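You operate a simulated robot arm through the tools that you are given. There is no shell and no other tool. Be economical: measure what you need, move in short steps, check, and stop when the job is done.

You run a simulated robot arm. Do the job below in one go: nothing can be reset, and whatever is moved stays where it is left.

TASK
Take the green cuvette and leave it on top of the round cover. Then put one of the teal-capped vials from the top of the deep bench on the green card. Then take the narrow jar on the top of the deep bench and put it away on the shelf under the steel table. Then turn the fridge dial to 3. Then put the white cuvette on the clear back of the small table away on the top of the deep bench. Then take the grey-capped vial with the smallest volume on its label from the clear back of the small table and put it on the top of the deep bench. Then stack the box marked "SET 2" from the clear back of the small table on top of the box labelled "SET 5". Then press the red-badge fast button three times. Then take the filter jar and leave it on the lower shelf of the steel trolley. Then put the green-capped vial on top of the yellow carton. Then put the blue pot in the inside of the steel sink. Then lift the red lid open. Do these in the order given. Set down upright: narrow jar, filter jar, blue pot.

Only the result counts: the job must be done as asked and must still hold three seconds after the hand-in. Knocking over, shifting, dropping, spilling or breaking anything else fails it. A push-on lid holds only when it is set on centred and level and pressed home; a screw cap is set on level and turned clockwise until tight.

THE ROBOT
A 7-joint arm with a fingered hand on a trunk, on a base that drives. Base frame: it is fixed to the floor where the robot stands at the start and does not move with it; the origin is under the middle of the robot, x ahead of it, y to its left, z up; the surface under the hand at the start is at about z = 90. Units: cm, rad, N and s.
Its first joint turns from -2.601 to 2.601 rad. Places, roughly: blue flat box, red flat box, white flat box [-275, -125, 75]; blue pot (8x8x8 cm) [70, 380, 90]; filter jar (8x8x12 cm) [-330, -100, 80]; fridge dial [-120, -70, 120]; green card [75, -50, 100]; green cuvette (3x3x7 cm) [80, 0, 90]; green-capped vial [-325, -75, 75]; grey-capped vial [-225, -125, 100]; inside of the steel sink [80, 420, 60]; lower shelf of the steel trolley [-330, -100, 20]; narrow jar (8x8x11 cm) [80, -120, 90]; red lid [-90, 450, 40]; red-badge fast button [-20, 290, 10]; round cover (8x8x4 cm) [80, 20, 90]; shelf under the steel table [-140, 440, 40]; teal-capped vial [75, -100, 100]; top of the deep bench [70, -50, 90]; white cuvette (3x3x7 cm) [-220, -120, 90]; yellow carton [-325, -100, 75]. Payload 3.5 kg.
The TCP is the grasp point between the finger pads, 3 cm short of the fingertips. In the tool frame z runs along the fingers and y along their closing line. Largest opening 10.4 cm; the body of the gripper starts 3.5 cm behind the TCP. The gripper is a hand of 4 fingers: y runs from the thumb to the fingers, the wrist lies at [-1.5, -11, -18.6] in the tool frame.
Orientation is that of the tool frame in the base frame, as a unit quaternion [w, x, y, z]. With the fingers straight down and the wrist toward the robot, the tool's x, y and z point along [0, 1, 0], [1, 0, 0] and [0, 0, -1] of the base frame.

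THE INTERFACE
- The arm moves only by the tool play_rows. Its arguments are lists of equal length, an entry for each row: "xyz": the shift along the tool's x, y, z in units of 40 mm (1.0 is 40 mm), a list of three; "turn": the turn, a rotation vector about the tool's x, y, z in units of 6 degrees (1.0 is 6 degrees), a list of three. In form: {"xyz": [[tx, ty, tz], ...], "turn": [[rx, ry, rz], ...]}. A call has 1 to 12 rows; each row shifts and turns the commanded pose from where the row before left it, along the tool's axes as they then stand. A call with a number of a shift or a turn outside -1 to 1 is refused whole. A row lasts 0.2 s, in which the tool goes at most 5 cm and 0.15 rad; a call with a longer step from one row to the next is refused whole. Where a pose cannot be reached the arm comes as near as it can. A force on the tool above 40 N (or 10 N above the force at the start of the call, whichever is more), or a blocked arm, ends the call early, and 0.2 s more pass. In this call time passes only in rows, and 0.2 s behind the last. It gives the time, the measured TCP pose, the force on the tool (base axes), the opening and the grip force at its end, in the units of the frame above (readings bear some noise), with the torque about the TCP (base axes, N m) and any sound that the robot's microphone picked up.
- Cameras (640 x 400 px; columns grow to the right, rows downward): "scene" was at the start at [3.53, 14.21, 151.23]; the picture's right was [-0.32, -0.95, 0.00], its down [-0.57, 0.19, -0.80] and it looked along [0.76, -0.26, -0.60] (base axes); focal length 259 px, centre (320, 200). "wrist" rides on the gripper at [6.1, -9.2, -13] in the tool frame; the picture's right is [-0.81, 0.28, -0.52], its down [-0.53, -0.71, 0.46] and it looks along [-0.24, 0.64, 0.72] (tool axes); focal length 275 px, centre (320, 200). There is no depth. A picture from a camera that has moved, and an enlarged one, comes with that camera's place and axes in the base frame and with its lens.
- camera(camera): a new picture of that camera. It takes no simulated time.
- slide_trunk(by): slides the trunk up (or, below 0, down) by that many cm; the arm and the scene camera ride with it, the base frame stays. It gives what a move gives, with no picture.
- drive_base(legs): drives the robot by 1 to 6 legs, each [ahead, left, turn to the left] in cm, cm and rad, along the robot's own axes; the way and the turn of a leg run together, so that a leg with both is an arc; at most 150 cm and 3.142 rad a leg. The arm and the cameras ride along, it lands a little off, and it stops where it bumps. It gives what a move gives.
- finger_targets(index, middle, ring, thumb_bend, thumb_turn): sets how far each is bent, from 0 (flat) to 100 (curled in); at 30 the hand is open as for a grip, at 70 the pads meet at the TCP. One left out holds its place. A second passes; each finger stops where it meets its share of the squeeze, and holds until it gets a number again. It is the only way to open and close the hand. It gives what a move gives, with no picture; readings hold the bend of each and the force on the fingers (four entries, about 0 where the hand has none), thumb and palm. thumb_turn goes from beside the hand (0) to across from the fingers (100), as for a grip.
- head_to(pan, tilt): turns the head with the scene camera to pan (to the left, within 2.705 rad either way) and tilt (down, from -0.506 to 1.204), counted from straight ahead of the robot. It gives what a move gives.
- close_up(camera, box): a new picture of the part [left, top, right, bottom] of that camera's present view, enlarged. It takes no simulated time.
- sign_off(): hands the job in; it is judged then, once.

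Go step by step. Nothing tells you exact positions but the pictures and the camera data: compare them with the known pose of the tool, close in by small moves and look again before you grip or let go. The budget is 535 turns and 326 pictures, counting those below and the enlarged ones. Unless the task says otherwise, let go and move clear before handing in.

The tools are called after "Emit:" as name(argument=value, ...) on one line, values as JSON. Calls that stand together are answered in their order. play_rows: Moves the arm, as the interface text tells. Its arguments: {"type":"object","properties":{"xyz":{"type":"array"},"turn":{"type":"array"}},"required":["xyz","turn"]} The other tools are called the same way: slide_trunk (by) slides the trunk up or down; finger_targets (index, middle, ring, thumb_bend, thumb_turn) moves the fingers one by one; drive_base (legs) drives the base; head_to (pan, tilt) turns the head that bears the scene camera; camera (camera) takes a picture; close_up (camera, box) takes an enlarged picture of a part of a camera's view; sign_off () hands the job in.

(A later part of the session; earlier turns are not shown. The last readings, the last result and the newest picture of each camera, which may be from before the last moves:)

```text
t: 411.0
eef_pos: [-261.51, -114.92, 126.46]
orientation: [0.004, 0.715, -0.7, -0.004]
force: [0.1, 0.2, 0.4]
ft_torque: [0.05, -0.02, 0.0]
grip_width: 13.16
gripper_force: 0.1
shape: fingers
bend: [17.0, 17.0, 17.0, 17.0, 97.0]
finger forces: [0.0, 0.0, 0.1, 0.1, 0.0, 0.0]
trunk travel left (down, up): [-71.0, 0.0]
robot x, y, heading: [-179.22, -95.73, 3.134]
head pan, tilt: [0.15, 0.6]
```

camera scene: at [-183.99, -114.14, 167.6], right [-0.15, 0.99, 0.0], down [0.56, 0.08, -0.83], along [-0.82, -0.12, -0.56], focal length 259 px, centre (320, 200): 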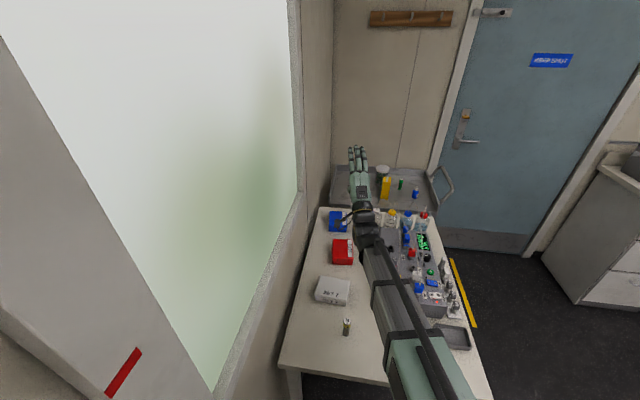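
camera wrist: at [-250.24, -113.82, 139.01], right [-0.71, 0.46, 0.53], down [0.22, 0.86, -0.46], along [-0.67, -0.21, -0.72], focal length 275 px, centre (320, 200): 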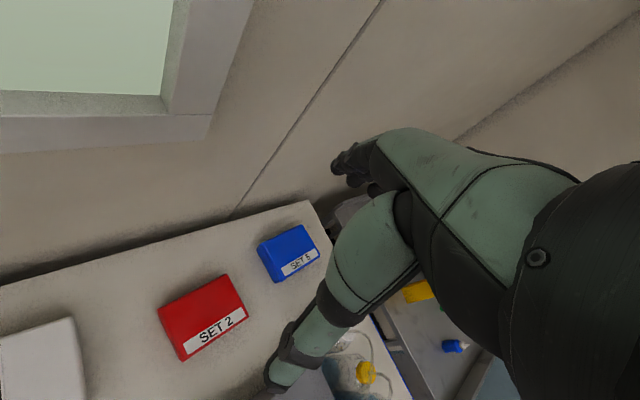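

The wrist is free again and the hand now points down with its closing line along the box's long side. Checking the view.

Emit:
play_rows(xyz=[[0.4, 0.3, 0.8], [0, 0, 0.8]], turn=[[0, 0, 0], [0, 0, 0]])

Emit:
camera(camera="wrist")

Emit:
camera(camera="scene")

```text
t: 411.6
eef_pos: [-262.66, -116.61, 119.85]
orientation: [0.005, 0.715, -0.699, -0.004]
force: [0.2, 0.2, 0.4]
ft_torque: [0.01, -0.02, 0.0]
grip_width: 13.19
gripper_force: 0.1
shape: fingers
bend: [17.0, 17.0, 17.0, 17.0, 97.0]
finger forces: [0.1, 0.0, 0.0, 0.0, 0.0, 0.0]
trunk travel left (down, up): [-71.0, 0.0]
robot x, y, heading: [-179.4, -95.8, 3.14]
head pan, tilt: [0.15, 0.6]
```

```text
139 pictures are left
camera wrist: at [-253.15, -122.3, 132.73], right [-0.29, 0.81, 0.52], down [0.69, 0.55, -0.47], along [-0.66, 0.23, -0.72], focal length 275 px, centre (320, 200)
```

wrist: 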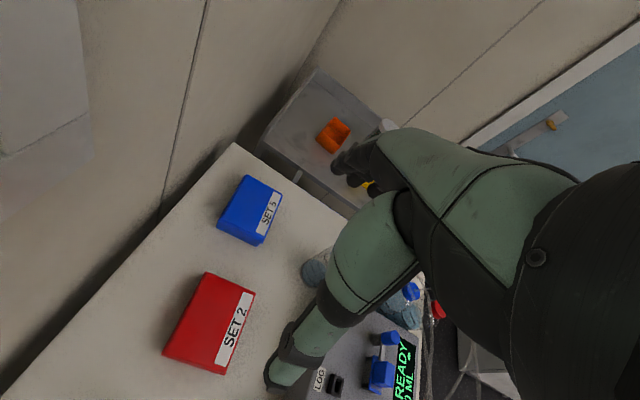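

```text
138 pictures are left
camera scene: at [-184.0, -114.13, 167.61], right [-0.15, 0.99, 0.0], down [0.56, 0.08, -0.83], along [-0.82, -0.12, -0.56], focal length 259 px, centre (320, 200)
```

scene: 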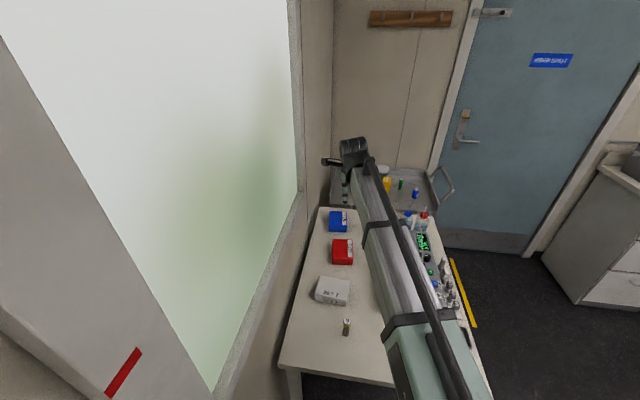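

Red box centre [-263.2, -116.2], 11 × 8.2 cm, turned about 4°. Matching that and descending over it.

Emit:
play_rows(xyz=[[-0.1, 0.13, 1], [0, 0, 1], [0, 0, 1], [0, 0, 1], [0, 0, 1], [0, 0, 0.8]], turn=[[0, 0, -0.6], [0, 0, 0], [0, 0, 0], [0, 0, 0], [0, 0, 0], [0, 0, 0]])

Emit:
camera(camera="wrist")

```text
t: 413.0
eef_pos: [-263.72, -116.01, 96.75]
orientation: [0.005, 0.737, -0.676, -0.003]
force: [-0.3, -0.2, 0.9]
ft_torque: [0.02, 0.04, 0.0]
grip_width: 13.17
gripper_force: 0.1
shape: fingers
bend: [17.0, 17.0, 17.0, 17.0, 97.0]
finger forces: [0.1, 0.0, 0.0, 0.0, 0.0, 0.1]
trunk travel left (down, up): [-71.0, 0.0]
robot x, y, heading: [-179.26, -95.77, 3.14]
head pan, tilt: [0.15, 0.6]
```

```text
137 pictures are left
camera wrist: at [-253.68, -121.2, 109.58], right [-0.34, 0.79, 0.52], down [0.66, 0.59, -0.47], along [-0.67, 0.19, -0.72], focal length 275 px, centre (320, 200)
```

wrist: 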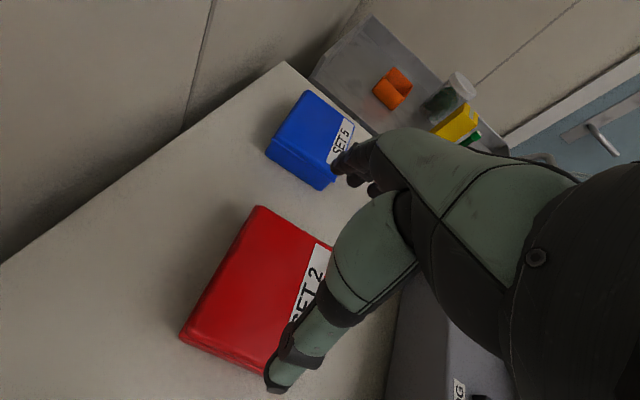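

The thumb would land on the box edge; shifting 1.4 cm toward the robot and opening a bit wider.

Emit:
finger_targets(index=12, middle=12, ring=12, thumb_bend=12)

Emit:
play_rows(xyz=[[0, -0.35, 0], [0, 0, 0.6], [0, 0, 0.4]], turn=[[0, 0, 0], [0, 0, 0], [0, 0, 0]])

Emit:
close_up(camera="wrist", box=[160, 160, 420, 400])

Emit:
close_up(camera="scene", box=[310, 170, 400, 270])

```text
t: 414.0
eef_pos: [-263.59, -116.06, 96.81]
orientation: [0.007, 0.737, -0.675, -0.004]
force: [1.1, -0.5, -0.6]
ft_torque: [0.02, -0.04, 0.01]
grip_width: 14.21
gripper_force: 0.1
shape: fingers
bend: [12.0, 12.0, 12.0, 12.0, 97.0]
finger forces: [0.0, 0.1, 0.0, 0.0, 0.0, 0.0]
trunk travel left (down, up): [-71.0, 0.0]
robot x, y, heading: [-179.49, -95.74, 3.138]
head pan, tilt: [0.15, 0.6]
```

```text
t: 414.8
eef_pos: [-262.14, -116.17, 92.68]
orientation: [0.005, 0.737, -0.676, -0.004]
force: [0.0, -0.2, -0.1]
ft_torque: [-0.01, 0.03, 0.01]
grip_width: 14.21
gripper_force: 0.1
shape: fingers
bend: [12.0, 12.0, 12.0, 12.0, 97.0]
finger forces: [0.0, 0.0, 0.0, 0.0, 0.0, 0.1]
trunk travel left (down, up): [-71.0, 0.0]
robot x, y, heading: [-178.91, -95.66, 3.137]
head pan, tilt: [0.15, 0.6]
```

```text
1.67 times, centred on (290, 280) of wrist
camera zoom: at [-252.22, -121.31, 105.52], right [-0.34, 0.78, 0.52], down [0.66, 0.59, -0.47], along [-0.67, 0.19, -0.72], focal length 459 px, centre (370, 67)
```

zoom: 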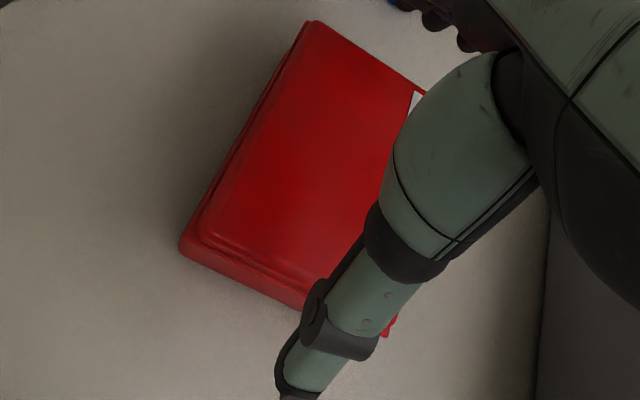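

```text
4.00 times, centred on (355, 220) of scene
camera zoom: at [-184.0, -114.14, 167.61], right [-0.15, 0.99, 0.0], down [0.56, 0.08, -0.83], along [-0.82, -0.12, -0.56], focal length 1036 px, centre (180, 120)
```

zoom: 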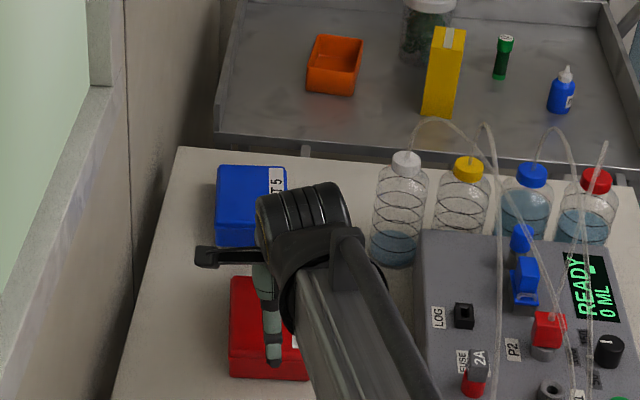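

Thumb and fingers straddle the box ends. Lowering to grip height and closing gently.

Emit:
play_rows(xyz=[[0, 0, 0.5], [0, 0, 0.4]], turn=[[0, 0, 0], [0, 0, 0]])

Emit:
finger_targets(index=26, middle=26, ring=26, thumb_bend=26)

Emit:
close_up(camera="wrist", box=[160, 160, 420, 400])

```text
t: 415.4
eef_pos: [-262.08, -116.13, 88.97]
orientation: [0.006, 0.737, -0.675, -0.005]
force: [0.3, 0.2, 0.0]
ft_torque: [-0.01, 0.02, 0.01]
grip_width: 14.22
gripper_force: 0.1
shape: fingers
bend: [12.0, 12.0, 12.0, 12.0, 97.0]
finger forces: [0.3, 0.1, 0.0, 0.0, 0.1, 0.0]
trunk travel left (down, up): [-71.0, 0.0]
robot x, y, heading: [-179.48, -95.57, 3.14]
head pan, tilt: [0.15, 0.6]
```

```text
t: 416.4
eef_pos: [-262.0, -116.05, 89.16]
orientation: [0.006, 0.737, -0.676, -0.005]
force: [-6.7, -1.2, 16.5]
ft_torque: [-0.09, 0.98, 0.05]
grip_width: 13.11
gripper_force: 12.7
shape: fingers
bend: [19.0, 25.0, 23.0, 20.0, 97.0]
finger forces: [14.5, 1.4, 3.7, 0.0, 5.9, 0.0]
trunk travel left (down, up): [-71.0, 0.0]
robot x, y, heading: [-179.68, -96.19, 3.139]
head pan, tilt: [0.15, 0.6]
```

```text
1.67 times, centred on (290, 280) of wrist
camera zoom: at [-252.04, -121.24, 101.96], right [-0.34, 0.79, 0.52], down [0.66, 0.59, -0.47], along [-0.67, 0.18, -0.71], focal length 459 px, centre (370, 67)
```

zoom: 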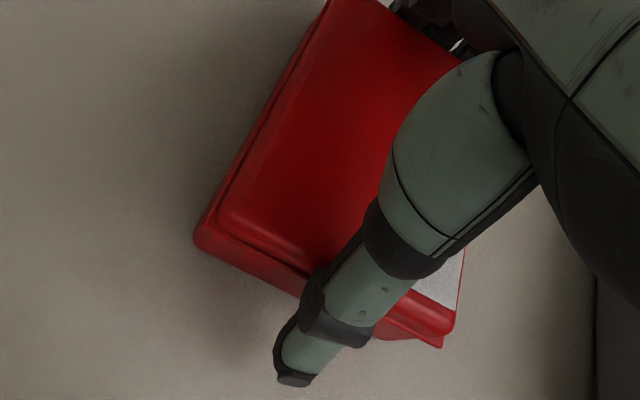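

The fingers push down on the table as they curl. Raising 1 cm and continuing to close.

Emit:
play_rows(xyz=[[0, 0, -0.25]], turn=[[0, 0, 0]])

Emit:
close_up(camera="scene", box=[310, 180, 400, 280])

```text
t: 416.8
eef_pos: [-261.96, -116.03, 89.82]
orientation: [0.003, 0.737, -0.676, -0.004]
force: [0.6, -0.7, -0.1]
ft_torque: [-0.04, 0.09, -0.07]
grip_width: 12.35
gripper_force: 3.7
shape: fingers
bend: [24.0, 26.0, 26.0, 20.0, 97.0]
finger forces: [3.3, 0.1, 0.1, 0.0, 4.0, 0.1]
trunk travel left (down, up): [-71.0, 0.0]
robot x, y, heading: [-179.42, -95.85, 3.138]
head pan, tilt: [0.15, 0.6]
```

```text
4.00 times, centred on (355, 230) of scene
camera zoom: at [-183.97, -114.14, 167.57], right [-0.15, 0.99, 0.0], down [0.56, 0.08, -0.83], along [-0.82, -0.12, -0.56], focal length 1036 px, centre (180, 80)
```

zoom: 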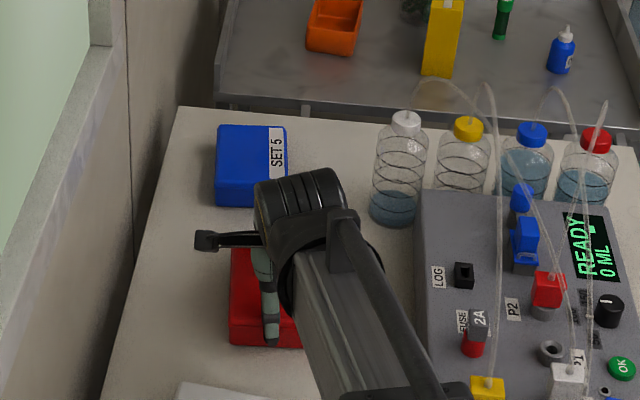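

Now gripping between thumb and fingers without pressing down. Squeezing more and test-lifting.

Emit:
finger_targets(index=33, middle=36, ring=36, thumb_bend=30)

Emit:
play_rows(xyz=[[0, 0, -0.3], [0, 0, -0.4]], turn=[[0, 0, 0], [0, 0, 0]])

Emit:
camera(camera="wrist")

Emit:
close_up(camera="scene", box=[310, 180, 400, 280])

```text
t: 417.8
eef_pos: [-262.23, -116.18, 90.11]
orientation: [0.006, 0.737, -0.676, -0.004]
force: [-1.9, -0.4, 2.7]
ft_torque: [-0.04, 0.38, 0.0]
grip_width: 12.11
gripper_force: 12.1
shape: fingers
bend: [27.0, 32.0, 32.0, 19.0, 96.0]
finger forces: [7.2, 3.8, 3.3, 0.0, 9.9, 0.0]
trunk travel left (down, up): [-71.0, 0.0]
robot x, y, heading: [-179.66, -96.01, 3.14]
head pan, tilt: [0.15, 0.6]
```

```text
t: 418.4
eef_pos: [-262.17, -116.17, 92.63]
orientation: [0.005, 0.738, -0.675, -0.003]
force: [0.0, -0.2, -1.9]
ft_torque: [0.0, 0.04, -0.01]
grip_width: 12.04
gripper_force: 11.3
shape: fingers
bend: [28.0, 33.0, 33.0, 18.0, 96.0]
finger forces: [5.3, 3.4, 2.9, 0.1, 10.6, 0.1]
trunk travel left (down, up): [-71.0, 0.0]
robot x, y, heading: [-179.2, -95.77, 3.141]
head pan, tilt: [0.15, 0.6]
```

```text
132 pictures are left
camera wrist: at [-252.22, -121.32, 105.57], right [-0.34, 0.78, 0.52], down [0.66, 0.59, -0.47], along [-0.67, 0.19, -0.72], focal length 275 px, centre (320, 200)
```

wrist: 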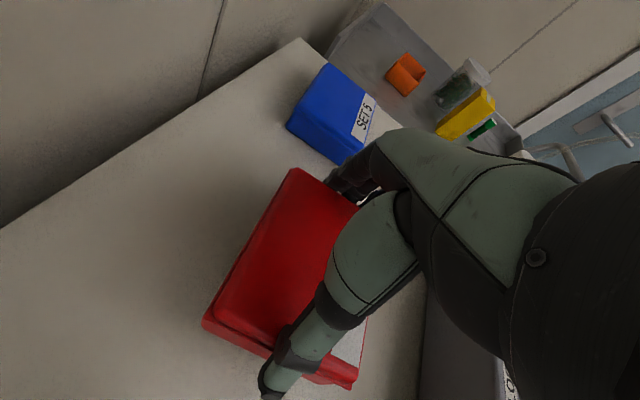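

```text
4.00 times, centred on (355, 230) of scene
camera zoom: at [-184.02, -114.15, 167.6], right [-0.15, 0.99, 0.0], down [0.56, 0.08, -0.82], along [-0.82, -0.12, -0.57], focal length 1036 px, centre (180, 80)
```

zoom: 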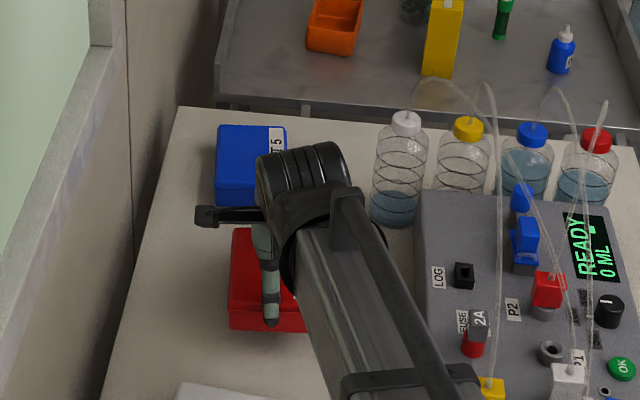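

The box is lifted. Blue lies beyond reach from here without crowding the table, so I'll firm the grip, raise, and go round to the front-right side to place it.

Emit:
finger_targets(index=37, middle=42, ring=42, thumb_bend=34)

Emit:
play_rows(xyz=[[0, 0, -0.8], [0, 0, -0.9], [0, 0, -0.9], [0, 0, -0.9], [0, 0, -0.9], [0, 0, -0.9], [0, 0, -0.9], [0, 0, -0.9], [0, 0, -0.9]], turn=[[0, 0, 0], [0, 0, 0], [0, 0, 0], [0, 0, 0], [0, 0, 0], [0, 0, 0], [0, 0, 0], [0, 0, 0], [0, 0, 0]])

Emit:
play_rows(xyz=[[-0.9, 0, 0], [-0.9, 0, 0], [-0.9, 0, 0], [-0.9, 0, 0], [-0.9, 0, 0]], turn=[[0, 0, 0], [0, 0, 0], [0, 0, 0], [0, 0, 0], [0, 0, 0]])

Emit:
drive_base(legs=[[0, -67, 0]])

Emit:
camera(camera="wrist")

```text
t: 419.4
eef_pos: [-262.14, -116.12, 92.69]
orientation: [0.004, 0.737, -0.676, -0.004]
force: [-0.1, 0.5, 0.3]
ft_torque: [0.01, 0.04, 0.01]
grip_width: 8.99
gripper_force: 0.1
shape: fingers
bend: [37.0, 42.0, 42.0, 34.0, 97.0]
finger forces: [0.0, 0.0, 0.0, 0.0, 0.0, 0.0]
trunk travel left (down, up): [-71.0, 0.0]
robot x, y, heading: [-179.28, -95.8, 3.139]
head pan, tilt: [0.15, 0.6]
```

```text
t: 421.4
eef_pos: [-261.92, -116.06, 124.91]
orientation: [0.005, 0.737, -0.676, -0.004]
force: [-0.1, -0.6, 0.2]
ft_torque: [0.02, 0.0, -0.01]
grip_width: 9.0
gripper_force: 0.0
shape: fingers
bend: [37.0, 42.0, 42.0, 34.0, 97.0]
finger forces: [0.0, 0.0, 0.0, 0.0, 0.0, 0.0]
trunk travel left (down, up): [-71.0, 0.0]
robot x, y, heading: [-179.65, -96.11, 3.141]
head pan, tilt: [0.15, 0.6]
```

```text
t: 422.6
eef_pos: [-263.23, -98.05, 124.67]
orientation: [0.006, 0.738, -0.675, -0.004]
force: [0.0, 1.5, -0.2]
ft_torque: [0.02, -0.02, -0.04]
grip_width: 8.99
gripper_force: 0.1
shape: fingers
bend: [37.0, 42.0, 42.0, 34.0, 97.0]
finger forces: [0.0, 0.0, 0.1, 0.0, 0.1, 0.0]
trunk travel left (down, up): [-71.0, 0.0]
robot x, y, heading: [-179.63, -96.05, 3.136]
head pan, tilt: [0.15, 0.6]
```

```text
t: 426.2
eef_pos: [-262.86, -31.22, 124.78]
orientation: [0.006, 0.735, -0.678, -0.003]
force: [0.8, 0.1, -0.8]
ft_torque: [0.01, -0.01, 0.03]
grip_width: 8.98
gripper_force: 0.0
shape: fingers
bend: [37.0, 42.0, 42.0, 34.0, 97.0]
finger forces: [0.1, 0.0, 0.0, 0.0, 0.1, 0.1]
trunk travel left (down, up): [-71.0, 0.0]
robot x, y, heading: [-179.05, -29.72, 3.131]
head pan, tilt: [0.15, 0.6]
```

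```text
130 pictures are left
camera wrist: at [-252.86, -36.51, 137.52], right [-0.33, 0.79, 0.52], down [0.66, 0.59, -0.47], along [-0.67, 0.19, -0.72], focal length 275 px, centre (320, 200)
```

wrist: 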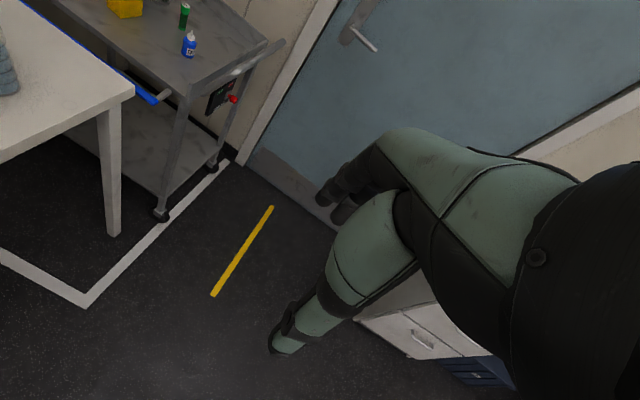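

The box slipped out when I squeezed harder (it was only 2.5 cm up). Looking at where it lies.

Emit:
head_to(pan=0.75, tilt=0.55)

Emit:
camera(camera="scene")

```text
t: 427.2
eef_pos: [-262.78, -31.31, 124.54]
orientation: [0.005, 0.735, -0.678, -0.004]
force: [0.3, -0.7, -0.4]
ft_torque: [0.01, -0.02, 0.0]
grip_width: 9.0
gripper_force: 0.0
shape: fingers
bend: [37.0, 42.0, 42.0, 34.0, 97.0]
finger forces: [0.0, 0.1, 0.1, 0.1, 0.1, 0.0]
trunk travel left (down, up): [-71.0, 0.0]
robot x, y, heading: [-178.83, -29.52, 3.13]
head pan, tilt: [0.75, 0.55]
```

```text
129 pictures are left
camera scene: at [-181.55, -52.67, 168.05], right [-0.67, 0.74, 0.0], down [0.39, 0.35, -0.85], along [-0.63, -0.57, -0.52], focal length 259 px, centre (320, 200)
```

scene: 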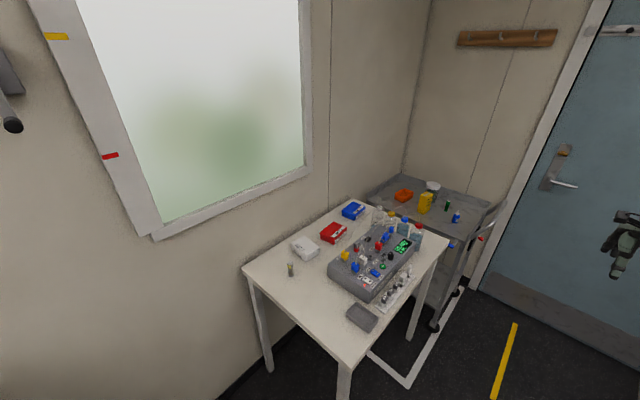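

The red box sits upright where it was. I'll go back to the left side, test moving a little closer to the table so both pick and place can be done from there.

Emit:
drive_base(legs=[[0, 68, 0.01], [5, 0, 0]])

Emit:
drive_base(legs=[[4, 0, 0]])

Emit:
head_to(pan=0.15, tilt=0.6)

Emit:
camera(camera="scene")

```text
t: 431.5
eef_pos: [-267.83, -100.89, 124.46]
orientation: [0.005, 0.743, -0.669, -0.003]
force: [0.2, -0.2, 0.1]
ft_torque: [-0.02, -0.01, 0.0]
grip_width: 9.0
gripper_force: 0.0
shape: fingers
bend: [37.0, 42.0, 42.0, 34.0, 97.0]
finger forces: [0.1, 0.0, 0.1, 0.0, 0.1, 0.0]
trunk travel left (down, up): [-71.0, 0.0]
robot x, y, heading: [-183.84, -96.91, -3.13]
head pan, tilt: [0.75, 0.55]
```

```text
t: 432.4
eef_pos: [-271.98, -100.99, 124.57]
orientation: [0.005, 0.743, -0.67, -0.004]
force: [0.5, 0.2, -0.8]
ft_torque: [-0.01, 0.0, 0.01]
grip_width: 8.98
gripper_force: 0.1
shape: fingers
bend: [37.0, 42.0, 42.0, 34.0, 97.0]
finger forces: [0.0, 0.1, 0.0, 0.0, 0.0, 0.1]
trunk travel left (down, up): [-71.0, 0.0]
robot x, y, heading: [-188.38, -97.14, -3.125]
head pan, tilt: [0.75, 0.55]
```

```text
t: 433.4
eef_pos: [-271.78, -101.08, 124.75]
orientation: [0.005, 0.743, -0.669, -0.004]
force: [-0.4, -1.0, -0.3]
ft_torque: [-0.01, -0.01, -0.02]
grip_width: 8.97
gripper_force: 0.0
shape: fingers
bend: [37.0, 42.0, 42.0, 34.0, 97.0]
finger forces: [0.0, 0.0, 0.1, 0.1, 0.0, 0.0]
trunk travel left (down, up): [-71.0, 0.0]
robot x, y, heading: [-187.96, -97.2, -3.125]
head pan, tilt: [0.15, 0.6]
```

```text
128 pictures are left
camera scene: at [-192.25, -115.58, 167.6], right [-0.16, 0.99, 0.0], down [0.56, 0.09, -0.83], along [-0.81, -0.14, -0.56], focal length 259 px, centre (320, 200)
```

scene: 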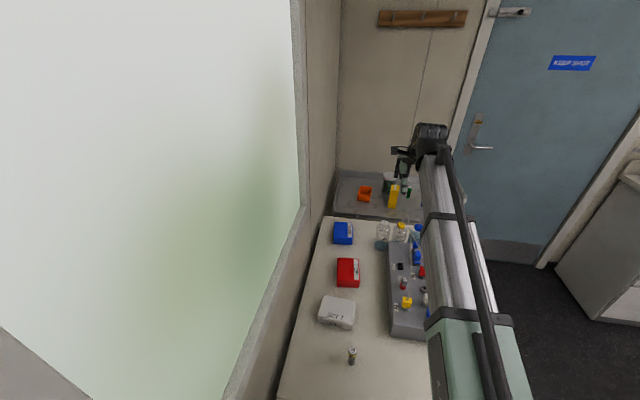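

No bump at x -188, so both boxes are in reach from here. Opening wide and going over the red box again.

Emit:
finger_targets(index=12, middle=12, ring=12, thumb_bend=12)

Emit:
play_rows(xyz=[[0.8, -0.4, 0], [0.8, -0.4, 0], [0.8, -0.4, 0], [0.8, -0.4, 0], [0.8, -0.4, 0], [0, 0, 0.9], [0, 0, 0.9], [0, 0, 0.9], [0, 0, 0.9], [0, 0, 0.9], [0, 0, 0.9]], turn=[[0, 0, 0], [0, 0, 0], [0, 0, 0], [0, 0, 0], [0, 0, 0], [0, 0, 0], [0, 0, 0], [0, 0, 0], [0, 0, 0], [0, 0, 0], [0, 0, 0]])

Emit:
camera(camera="wrist")

Emit:
close_up(camera="scene", box=[310, 190, 420, 310])

```text
t: 434.4
eef_pos: [-271.84, -100.99, 124.6]
orientation: [0.004, 0.743, -0.669, -0.004]
force: [0.5, 0.8, -1.7]
ft_torque: [-0.02, 0.03, -0.02]
grip_width: 14.18
gripper_force: 0.1
shape: fingers
bend: [12.0, 12.0, 12.0, 12.0, 97.0]
finger forces: [0.0, 0.1, 0.1, 0.0, 0.1, 0.0]
trunk travel left (down, up): [-71.0, 0.0]
robot x, y, heading: [-187.92, -97.25, -3.133]
head pan, tilt: [0.15, 0.6]
```

```text
t: 436.8
eef_pos: [-262.43, -115.99, 102.67]
orientation: [0.006, 0.743, -0.669, -0.004]
force: [-0.6, -0.2, -0.6]
ft_torque: [-0.02, 0.01, 0.0]
grip_width: 14.19
gripper_force: 0.1
shape: fingers
bend: [12.0, 12.0, 12.0, 12.0, 97.0]
finger forces: [0.0, 0.0, 0.0, 0.0, 0.0, 0.1]
trunk travel left (down, up): [-71.0, 0.0]
robot x, y, heading: [-187.83, -97.29, -3.128]
head pan, tilt: [0.15, 0.6]
```

```text
127 pictures are left
camera wrist: at [-252.33, -120.99, 115.55], right [-0.35, 0.78, 0.52], down [0.65, 0.6, -0.47], along [-0.68, 0.17, -0.72], focal length 275 px, centre (320, 200)
```

wrist: 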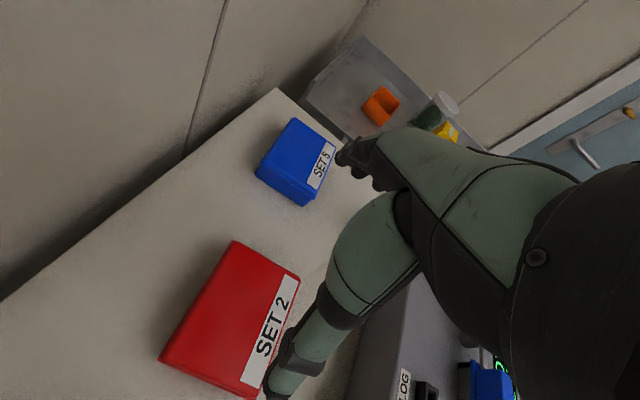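

```text
3.33 times, centred on (365, 250) of scene
camera zoom: at [-192.28, -115.57, 167.61], right [-0.16, 0.99, 0.0], down [0.56, 0.09, -0.82], along [-0.81, -0.13, -0.57], focal length 864 px, centre (170, 33)
```

zoom: 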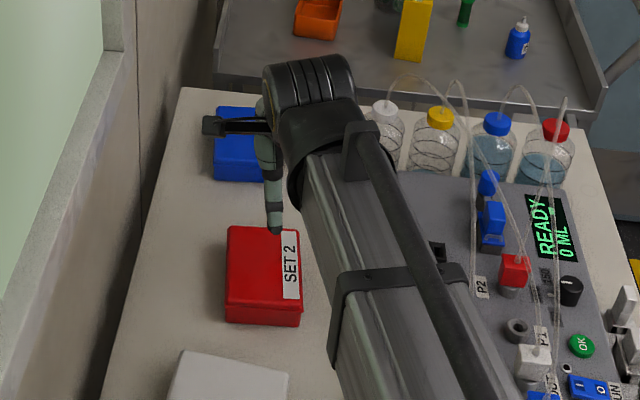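

The box slid about 1.7 cm; centre now [-260.5, -116.4]. Correcting and descending.

Emit:
play_rows(xyz=[[0.1, -0.5, 0], [0, 0, 0.9], [0, 0, 0.9], [0, 0, 0.8]], turn=[[0, 0, 0], [0, 0, 0], [0, 0, 0], [0, 0, 0]])

Emit:
close_up(camera="wrist", box=[160, 160, 420, 400])

Emit:
play_rows(xyz=[[0, 0, 0.5]], turn=[[0, 0, 0]])

Emit:
finger_targets(index=24, middle=24, ring=24, thumb_bend=24)

```text
t: 437.8
eef_pos: [-260.6, -116.27, 92.63]
orientation: [0.005, 0.743, -0.67, -0.004]
force: [0.2, 0.3, -0.2]
ft_torque: [0.03, -0.01, -0.01]
grip_width: 14.19
gripper_force: 0.0
shape: fingers
bend: [12.0, 12.0, 12.0, 12.0, 97.0]
finger forces: [0.0, 0.1, 0.0, 0.0, 0.0, 0.0]
trunk travel left (down, up): [-71.0, 0.0]
robot x, y, heading: [-188.17, -97.19, -3.13]
head pan, tilt: [0.15, 0.6]
```

```text
1.67 times, centred on (290, 280) of wrist
camera zoom: at [-250.55, -121.28, 105.33], right [-0.35, 0.78, 0.52], down [0.65, 0.6, -0.47], along [-0.68, 0.17, -0.72], focal length 459 px, centre (370, 67)
```

zoom: 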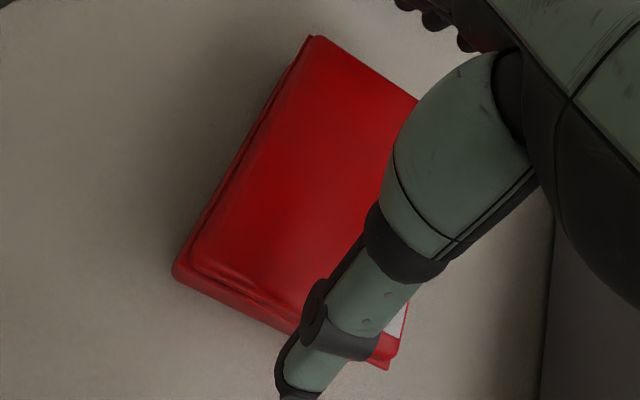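

```text
t: 438.2
eef_pos: [-260.63, -116.32, 90.59]
orientation: [0.005, 0.743, -0.67, -0.003]
force: [-0.6, 0.2, -0.3]
ft_torque: [0.01, -0.01, -0.03]
grip_width: 14.22
gripper_force: 0.1
shape: fingers
bend: [12.0, 12.0, 12.0, 12.0, 97.0]
finger forces: [0.0, 0.1, 0.0, 0.0, 0.0, 0.0]
trunk travel left (down, up): [-71.0, 0.0]
robot x, y, heading: [-188.06, -97.24, -3.126]
head pan, tilt: [0.15, 0.6]
```

```text
t: 439.2
eef_pos: [-260.57, -116.29, 90.52]
orientation: [0.005, 0.743, -0.669, -0.003]
force: [1.0, -0.1, 1.3]
ft_torque: [0.02, -0.05, 0.0]
grip_width: 11.93
gripper_force: 0.6
shape: fingers
bend: [24.0, 24.0, 24.0, 22.0, 97.0]
finger forces: [0.1, 0.0, 0.0, 0.1, 1.2, 0.0]
trunk travel left (down, up): [-71.0, 0.0]
robot x, y, heading: [-187.77, -97.28, -3.125]
head pan, tilt: [0.15, 0.6]
```

Thumb touching, fingers nearly. Slightly lower and a moderate, even squeeze this time.

Emit:
play_rows(xyz=[[0, 0, 0.17]], turn=[[0, 0, 0]])

Emit:
finger_targets(index=33, middle=34, ring=35, thumb_bend=30)

Emit:
play_rows(xyz=[[0, 0, -0.3], [0, 0, -0.4]], turn=[[0, 0, 0], [0, 0, 0]])

Emit:
camera(camera="wrist")

```text
t: 439.6
eef_pos: [-260.54, -116.3, 89.88]
orientation: [0.005, 0.743, -0.669, -0.004]
force: [1.6, 0.8, 7.0]
ft_torque: [-0.04, -0.05, -0.03]
grip_width: 12.24
gripper_force: 3.2
shape: fingers
bend: [23.0, 24.0, 24.0, 21.0, 97.0]
finger forces: [2.8, 0.1, 0.0, 0.0, 3.6, 0.1]
trunk travel left (down, up): [-71.0, 0.0]
robot x, y, heading: [-188.06, -97.08, -3.128]
head pan, tilt: [0.15, 0.6]
```

```text
t: 440.6
eef_pos: [-260.55, -116.32, 89.93]
orientation: [0.006, 0.743, -0.669, -0.005]
force: [-7.5, -1.8, 16.6]
ft_torque: [-0.12, 0.88, 0.09]
grip_width: 12.1
gripper_force: 14.8
shape: fingers
bend: [26.0, 28.0, 29.0, 20.0, 97.0]
finger forces: [13.7, 4.1, 4.2, 0.0, 8.0, 0.0]
trunk travel left (down, up): [-71.0, 0.0]
robot x, y, heading: [-187.64, -97.09, -3.127]
head pan, tilt: [0.15, 0.6]
```

```text
t: 441.2
eef_pos: [-260.53, -116.45, 92.7]
orientation: [0.005, 0.743, -0.67, -0.003]
force: [-0.5, -0.5, 0.4]
ft_torque: [-0.01, -0.05, -0.01]
grip_width: 10.02
gripper_force: 0.0
shape: fingers
bend: [33.0, 34.0, 35.0, 30.0, 97.0]
finger forces: [0.0, 0.1, 0.0, 0.0, 0.0, 0.1]
trunk travel left (down, up): [-71.0, 0.0]
robot x, y, heading: [-187.85, -97.24, -3.122]
head pan, tilt: [0.15, 0.6]
```

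```text
124 pictures are left
camera wrist: at [-250.44, -121.37, 105.53], right [-0.35, 0.78, 0.52], down [0.65, 0.6, -0.46], along [-0.67, 0.17, -0.72], focal length 275 px, centre (320, 200)
```

wrist: 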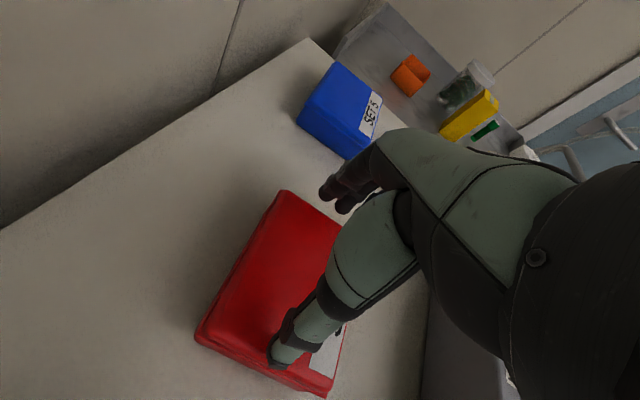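

That long-side grip slips. Better: grip the short side. First I'll turn the hand, push the box a few cm back toward the wall (away from the tubes), then grip across its 8 cm width.

Emit:
play_rows(xyz=[[0, 0, -0.9], [0, 0, -0.9], [0, 0, 0], [0, 0, 0], [0, 0, 0], [0, 0, 0], [0, 0, 0], [0, 0, 0], [0, 0, 0], [0, 0, 0], [0, 0, 0], [0, 0, 0]], turn=[[0, 0, 0], [0, 0, 0], [0, 0, -1], [0, 0, -1], [0, 0, -1], [0, 0, -1], [0, 0, -1], [0, 0, -1], [0, 0, -1], [0, 0, -1], [0, 0, -1], [0, 0, -1]])

Emit:
finger_targets(index=22, middle=22, ring=22, thumb_bend=12)

Emit:
play_rows(xyz=[[0, 0, 0], [0, 0, 0]], turn=[[0, 0, -1], [0, 0, -1]])

Emit:
camera(camera="wrist")

Emit:
close_up(camera="scene", box=[310, 180, 430, 310])

```text
t: 443.8
eef_pos: [-260.53, -116.39, 99.91]
orientation: [0.003, 0.978, -0.207, -0.005]
force: [0.2, -0.1, 0.9]
ft_torque: [0.02, 0.02, -0.05]
grip_width: 9.99
gripper_force: 0.1
shape: fingers
bend: [33.0, 34.0, 35.0, 30.0, 97.0]
finger forces: [0.0, 0.1, 0.1, 0.1, 0.0, 0.0]
trunk travel left (down, up): [-71.0, 0.0]
robot x, y, heading: [-187.59, -97.11, -3.121]
head pan, tilt: [0.15, 0.6]
```

```text
t: 444.8
eef_pos: [-260.53, -116.38, 99.94]
orientation: [0.002, 0.978, -0.209, -0.006]
force: [0.2, -0.5, 0.0]
ft_torque: [0.03, 0.03, 0.0]
grip_width: 12.85
gripper_force: 0.0
shape: fingers
bend: [22.0, 22.0, 22.0, 12.0, 97.0]
finger forces: [0.0, 0.0, 0.0, 0.0, 0.0, 0.0]
trunk travel left (down, up): [-71.0, 0.0]
robot x, y, heading: [-188.09, -96.96, -3.128]
head pan, tilt: [0.15, 0.6]
```

```text
t: 445.4
eef_pos: [-260.45, -116.37, 99.87]
orientation: [0.002, 0.995, -0.104, -0.006]
force: [0.1, 0.5, 0.0]
ft_torque: [-0.03, -0.01, 0.01]
grip_width: 12.87
gripper_force: 0.0
shape: fingers
bend: [22.0, 22.0, 22.0, 12.0, 97.0]
finger forces: [0.0, 0.0, 0.1, 0.1, 0.1, 0.0]
trunk travel left (down, up): [-71.0, 0.0]
robot x, y, heading: [-187.96, -97.16, -3.122]
head pan, tilt: [0.15, 0.6]
```

```text
123 pictures are left
camera wrist: at [-252.28, -108.53, 112.74], right [-0.84, -0.1, 0.53], down [-0.38, 0.81, -0.45], along [-0.38, -0.58, -0.72], focal length 275 px, centre (320, 200)
```

wrist: 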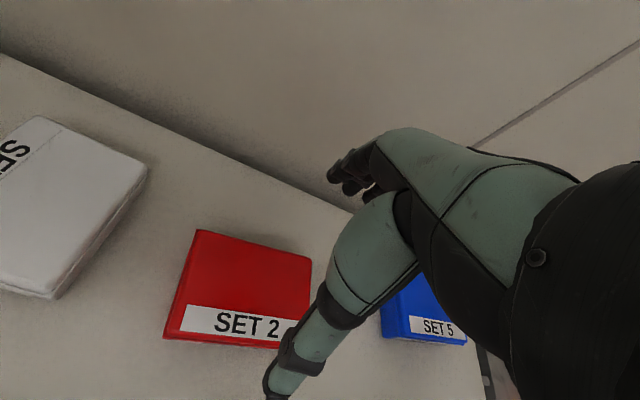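

```text
3.08 times, centred on (370, 245) of scene
camera zoom: at [-192.27, -115.57, 167.6], right [-0.16, 0.99, 0.0], down [0.56, 0.09, -0.83], along [-0.81, -0.13, -0.56], focal length 797 px, centre (166, 62)
```

zoom: 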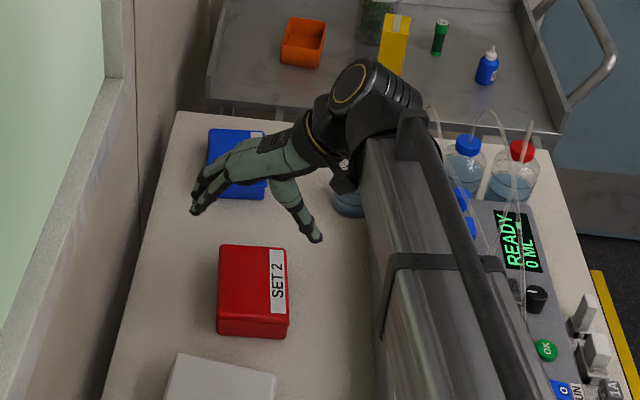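

Good orientation. Turning a touch more, then lowering with the thumb in front of the box and pushing it back about 4 cm.

Emit:
play_rows(xyz=[[0, 0, 0], [0, 0, 0], [0.31, 0.36, 0], [0, 0, 0.8], [0, 0, 0.8], [0, 0, 0.8]], turn=[[0, 0, -0.75], [0, 0, -0.75], [0, 0, 0], [0, 0, 0], [0, 0, 0], [0, 0, 0]])

Emit:
camera(camera="wrist")

Emit:
close_up(camera="scene", box=[310, 180, 430, 310])

```text
t: 446.8
eef_pos: [-259.37, -117.81, 90.12]
orientation: [0.003, 1.0, -0.027, -0.007]
force: [0.5, 1.6, 2.2]
ft_torque: [0.15, 0.0, 0.05]
grip_width: 13.08
gripper_force: 1.2
shape: fingers
bend: [22.0, 22.0, 22.0, 10.0, 98.0]
finger forces: [0.0, 0.0, 0.0, 0.0, 2.0, 0.0]
trunk travel left (down, up): [-71.0, 0.0]
robot x, y, heading: [-188.04, -97.39, -3.126]
head pan, tilt: [0.15, 0.6]
```

```text
121 pictures are left
camera wrist: at [-252.48, -108.99, 102.97], right [-0.82, -0.23, 0.53], down [-0.5, 0.74, -0.45], along [-0.29, -0.63, -0.72], focal length 275 px, centre (320, 200)
```

wrist: 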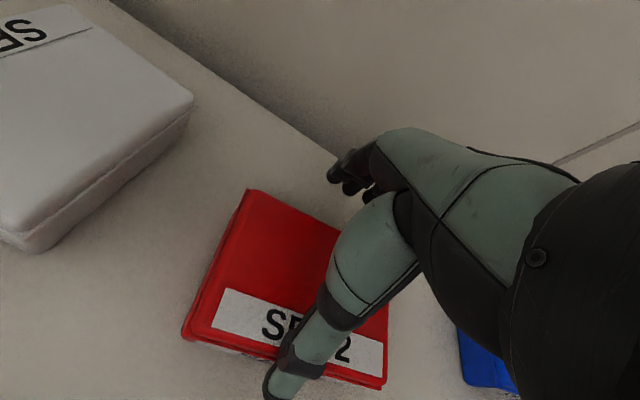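

```text
3.08 times, centred on (370, 245) of scene
camera zoom: at [-192.24, -115.55, 167.62], right [-0.16, 0.99, 0.0], down [0.56, 0.09, -0.83], along [-0.81, -0.14, -0.56], focal length 797 px, centre (166, 62)
```

zoom: 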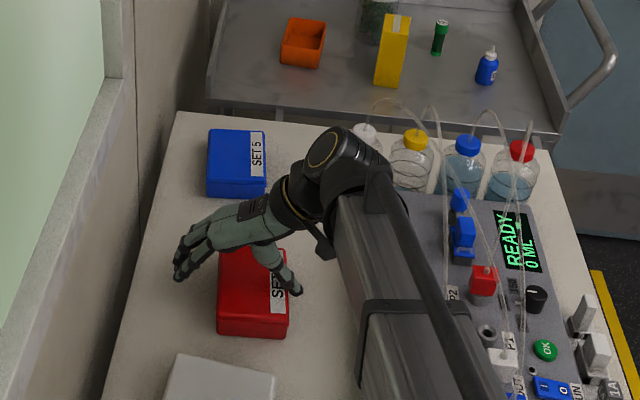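

The thumb is in front of the box. Pushing it back toward the wall.

Emit:
play_rows(xyz=[[0, 0.25, 0], [0, 0.25, 0], [0, 0.25, 0], [0, 0.25, 0]], turn=[[0, 0, 0], [0, 0, 0], [0, 0, 0], [0, 0, 0]])

Emit:
close_up(camera="scene", box=[310, 180, 430, 310])

Emit:
camera(camera="wrist")

```text
t: 447.8
eef_pos: [-259.57, -121.88, 90.12]
orientation: [0.002, 1.0, -0.027, -0.007]
force: [-0.2, 1.5, 0.4]
ft_torque: [0.03, -0.02, 0.0]
grip_width: 13.03
gripper_force: 0.9
shape: fingers
bend: [22.0, 22.0, 22.0, 10.0, 97.0]
finger forces: [0.0, 0.0, 0.0, 0.0, 1.3, 0.0]
trunk travel left (down, up): [-71.0, 0.0]
robot x, y, heading: [-188.12, -96.91, -3.129]
head pan, tilt: [0.15, 0.6]
```

```text
3.08 times, centred on (370, 245) of scene
camera zoom: at [-192.25, -115.57, 167.6], right [-0.16, 0.99, 0.0], down [0.56, 0.09, -0.83], along [-0.81, -0.13, -0.56], focal length 797 px, centre (166, 62)
```

zoom: 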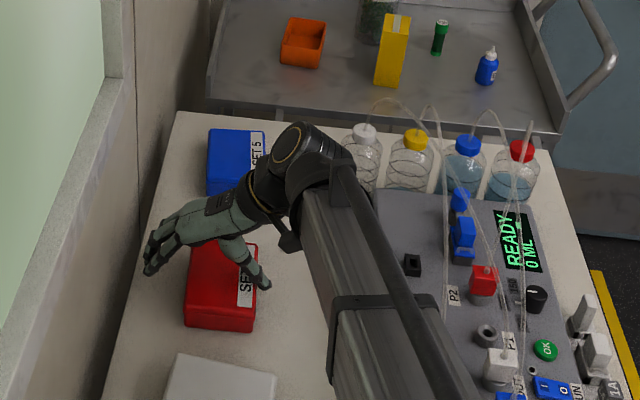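

```text
118 pictures are left
camera wrist: at [-252.71, -112.9, 103.05], right [-0.82, -0.23, 0.53], down [-0.5, 0.74, -0.45], along [-0.29, -0.63, -0.72], focal length 275 px, centre (320, 200)
```

wrist: 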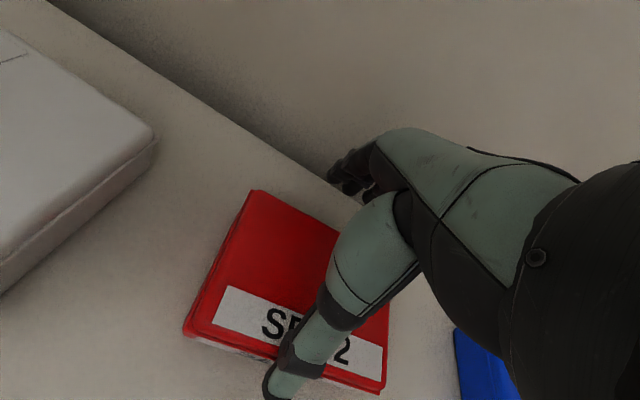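

The box moved back 4 cm. Centring over it and closing across its width.

Emit:
play_rows(xyz=[[0, -0.45, 0]], turn=[[0, 0, 0]])

Emit:
finger_targets(index=34, middle=34, ring=34, thumb_bend=32)

Emit:
camera(camera="wrist")

```text
t: 448.2
eef_pos: [-259.52, -120.05, 90.34]
orientation: [0.001, 1.0, -0.026, -0.006]
force: [0.6, 0.5, -0.6]
ft_torque: [0.0, 0.01, -0.02]
grip_width: 12.94
gripper_force: 0.0
shape: fingers
bend: [22.0, 22.0, 22.0, 12.0, 97.0]
finger forces: [0.0, 0.0, 0.1, 0.0, 0.1, 0.0]
trunk travel left (down, up): [-71.0, 0.0]
robot x, y, heading: [-188.35, -97.0, -3.127]
head pan, tilt: [0.15, 0.6]
```

```text
t: 449.2
eef_pos: [-259.45, -119.99, 90.3]
orientation: [0.002, 1.0, -0.026, -0.006]
force: [0.7, 0.4, 0.0]
ft_torque: [0.02, -0.02, -0.01]
grip_width: 9.64
gripper_force: 0.1
shape: fingers
bend: [34.0, 34.0, 34.0, 32.0, 97.0]
finger forces: [0.0, 0.0, 0.0, 0.0, 0.0, 0.0]
trunk travel left (down, up): [-71.0, 0.0]
robot x, y, heading: [-188.23, -96.78, -3.131]
head pan, tilt: [0.15, 0.6]
```

```text
117 pictures are left
camera wrist: at [-252.59, -111.0, 103.11], right [-0.82, -0.23, 0.53], down [-0.5, 0.74, -0.45], along [-0.29, -0.63, -0.72], focal length 275 px, centre (320, 200)
```

wrist: 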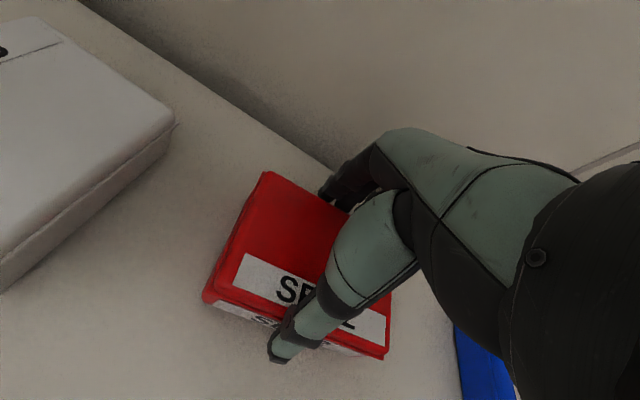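

Fingers straddle both long faces. Lowering 6 mm and closing.

Emit:
play_rows(xyz=[[0, 0, 0.15]], turn=[[0, 0, 0]])

Emit:
finger_targets(index=41, middle=41, ring=41, thumb_bend=39)

Emit:
finger_targets(index=46, middle=46, ring=46, thumb_bend=45)

```text
t: 449.6
eef_pos: [-259.56, -120.03, 89.58]
orientation: [0.001, 1.0, -0.026, -0.007]
force: [-0.2, 0.6, 3.3]
ft_torque: [0.13, -0.03, 0.0]
grip_width: 9.75
gripper_force: 0.8
shape: fingers
bend: [34.0, 34.0, 34.0, 31.0, 97.0]
finger forces: [0.0, 0.0, 0.0, 0.0, 2.6, 0.0]
trunk travel left (down, up): [-71.0, 0.0]
robot x, y, heading: [-188.04, -97.45, -3.128]
head pan, tilt: [0.15, 0.6]
```

```text
t: 450.6
eef_pos: [-259.41, -120.0, 89.73]
orientation: [0.001, 1.0, -0.026, -0.006]
force: [-0.1, 0.8, 5.1]
ft_torque: [0.18, -0.01, 0.1]
grip_width: 9.06
gripper_force: 7.0
shape: fingers
bend: [38.0, 40.0, 39.0, 34.0, 97.0]
finger forces: [3.3, 1.0, 1.4, 0.1, 8.0, 0.1]
trunk travel left (down, up): [-71.0, 0.0]
robot x, y, heading: [-188.19, -97.09, -3.128]
head pan, tilt: [0.15, 0.6]
```

```text
t: 451.6
eef_pos: [-259.54, -120.1, 89.79]
orientation: [0.001, 1.0, -0.026, -0.006]
force: [-1.9, -1.9, 10.5]
ft_torque: [0.07, 0.0, 0.18]
grip_width: 8.82
gripper_force: 14.8
shape: fingers
bend: [40.0, 42.0, 41.0, 35.0, 97.0]
finger forces: [7.3, 3.7, 4.5, 0.1, 14.2, 0.0]
trunk travel left (down, up): [-71.0, 0.0]
robot x, y, heading: [-187.93, -97.4, -3.13]
head pan, tilt: [0.15, 0.6]
```

Firm grip. Test-lifting a little.

Emit:
play_rows(xyz=[[0, 0, -0.15], [0, 0, -0.3], [0, 0, -0.3]], turn=[[0, 0, 0], [0, 0, 0], [0, 0, 0]])

Emit:
camera(camera="wrist")

```text
t: 452.4
eef_pos: [-259.38, -119.9, 92.66]
orientation: [0.002, 1.0, -0.028, -0.007]
force: [0.1, 0.0, -2.2]
ft_torque: [0.0, -0.05, 0.0]
grip_width: 8.77
gripper_force: 12.0
shape: fingers
bend: [40.0, 43.0, 42.0, 35.0, 96.0]
finger forces: [5.9, 3.1, 3.4, 0.0, 11.3, 0.0]
trunk travel left (down, up): [-71.0, 0.0]
robot x, y, heading: [-188.05, -97.34, -3.126]
head pan, tilt: [0.15, 0.6]
```

```text
116 pictures are left
camera wrist: at [-252.57, -110.98, 105.51], right [-0.82, -0.23, 0.53], down [-0.5, 0.74, -0.45], along [-0.29, -0.63, -0.72], focal length 275 px, centre (320, 200)
```

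wrist: 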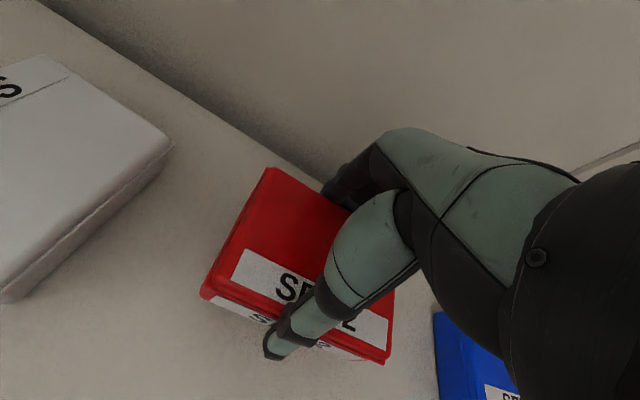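

Held. Raising, then carrying it across above the blue box.

Emit:
play_rows(xyz=[[0, 0, -0.6], [0, 0, -0.6], [0, 0, -0.6], [-0.8, 0, 0], [-0.8, 0, 0], [-0.8, 0, 0], [-0.8, 0, 0], [-0.8, 0, 0], [-0.8, 0.05, 0], [-0.7, 0.05, 0]], turn=[[0, 0, 0], [0, 0, 0], [0, 0, 0], [0, 0, 0], [0, 0, 0], [0, 0, 0], [0, 0, 0], [0, 0, 0], [0, 0, 0], [0, 0, 0]])

Emit:
camera(camera="wrist")

Emit:
close_up(camera="scene", box=[310, 160, 430, 290])

```text
t: 454.6
eef_pos: [-278.86, -119.27, 100.23]
orientation: [0.002, 1.0, -0.027, -0.007]
force: [0.0, 0.8, -2.5]
ft_torque: [-0.02, 0.02, 0.01]
grip_width: 8.76
gripper_force: 11.8
shape: fingers
bend: [40.0, 43.0, 42.0, 35.0, 96.0]
finger forces: [5.8, 3.0, 3.1, 0.0, 11.4, 0.0]
out of reach, approached as far as the arm can: row 10
trunk travel left (down, up): [-71.0, 0.0]
robot x, y, heading: [-188.22, -97.3, -3.128]
head pan, tilt: [0.15, 0.6]
```

```text
115 pictures are left
camera wrist: at [-271.99, -110.23, 112.97], right [-0.82, -0.23, 0.53], down [-0.5, 0.74, -0.45], along [-0.29, -0.63, -0.72], focal length 275 px, centre (320, 200)
```

wrist: 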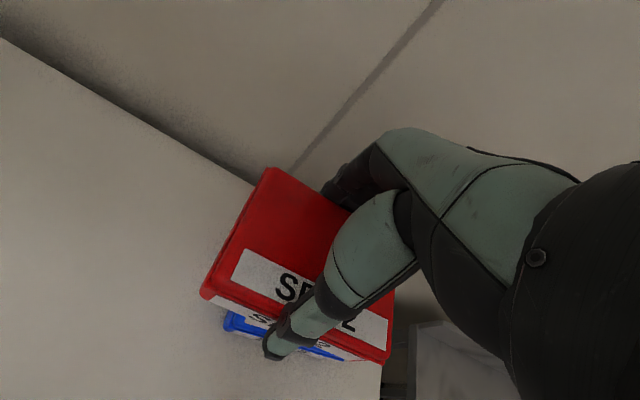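

```text
3.08 times, centred on (370, 225) of scene
camera zoom: at [-192.25, -115.58, 167.6], right [-0.16, 0.99, 0.0], down [0.56, 0.09, -0.83], along [-0.81, -0.13, -0.56], focal length 797 px, centre (166, 123)
```

zoom: 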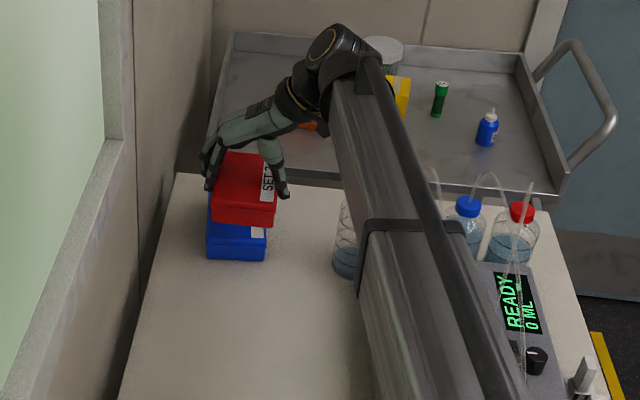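

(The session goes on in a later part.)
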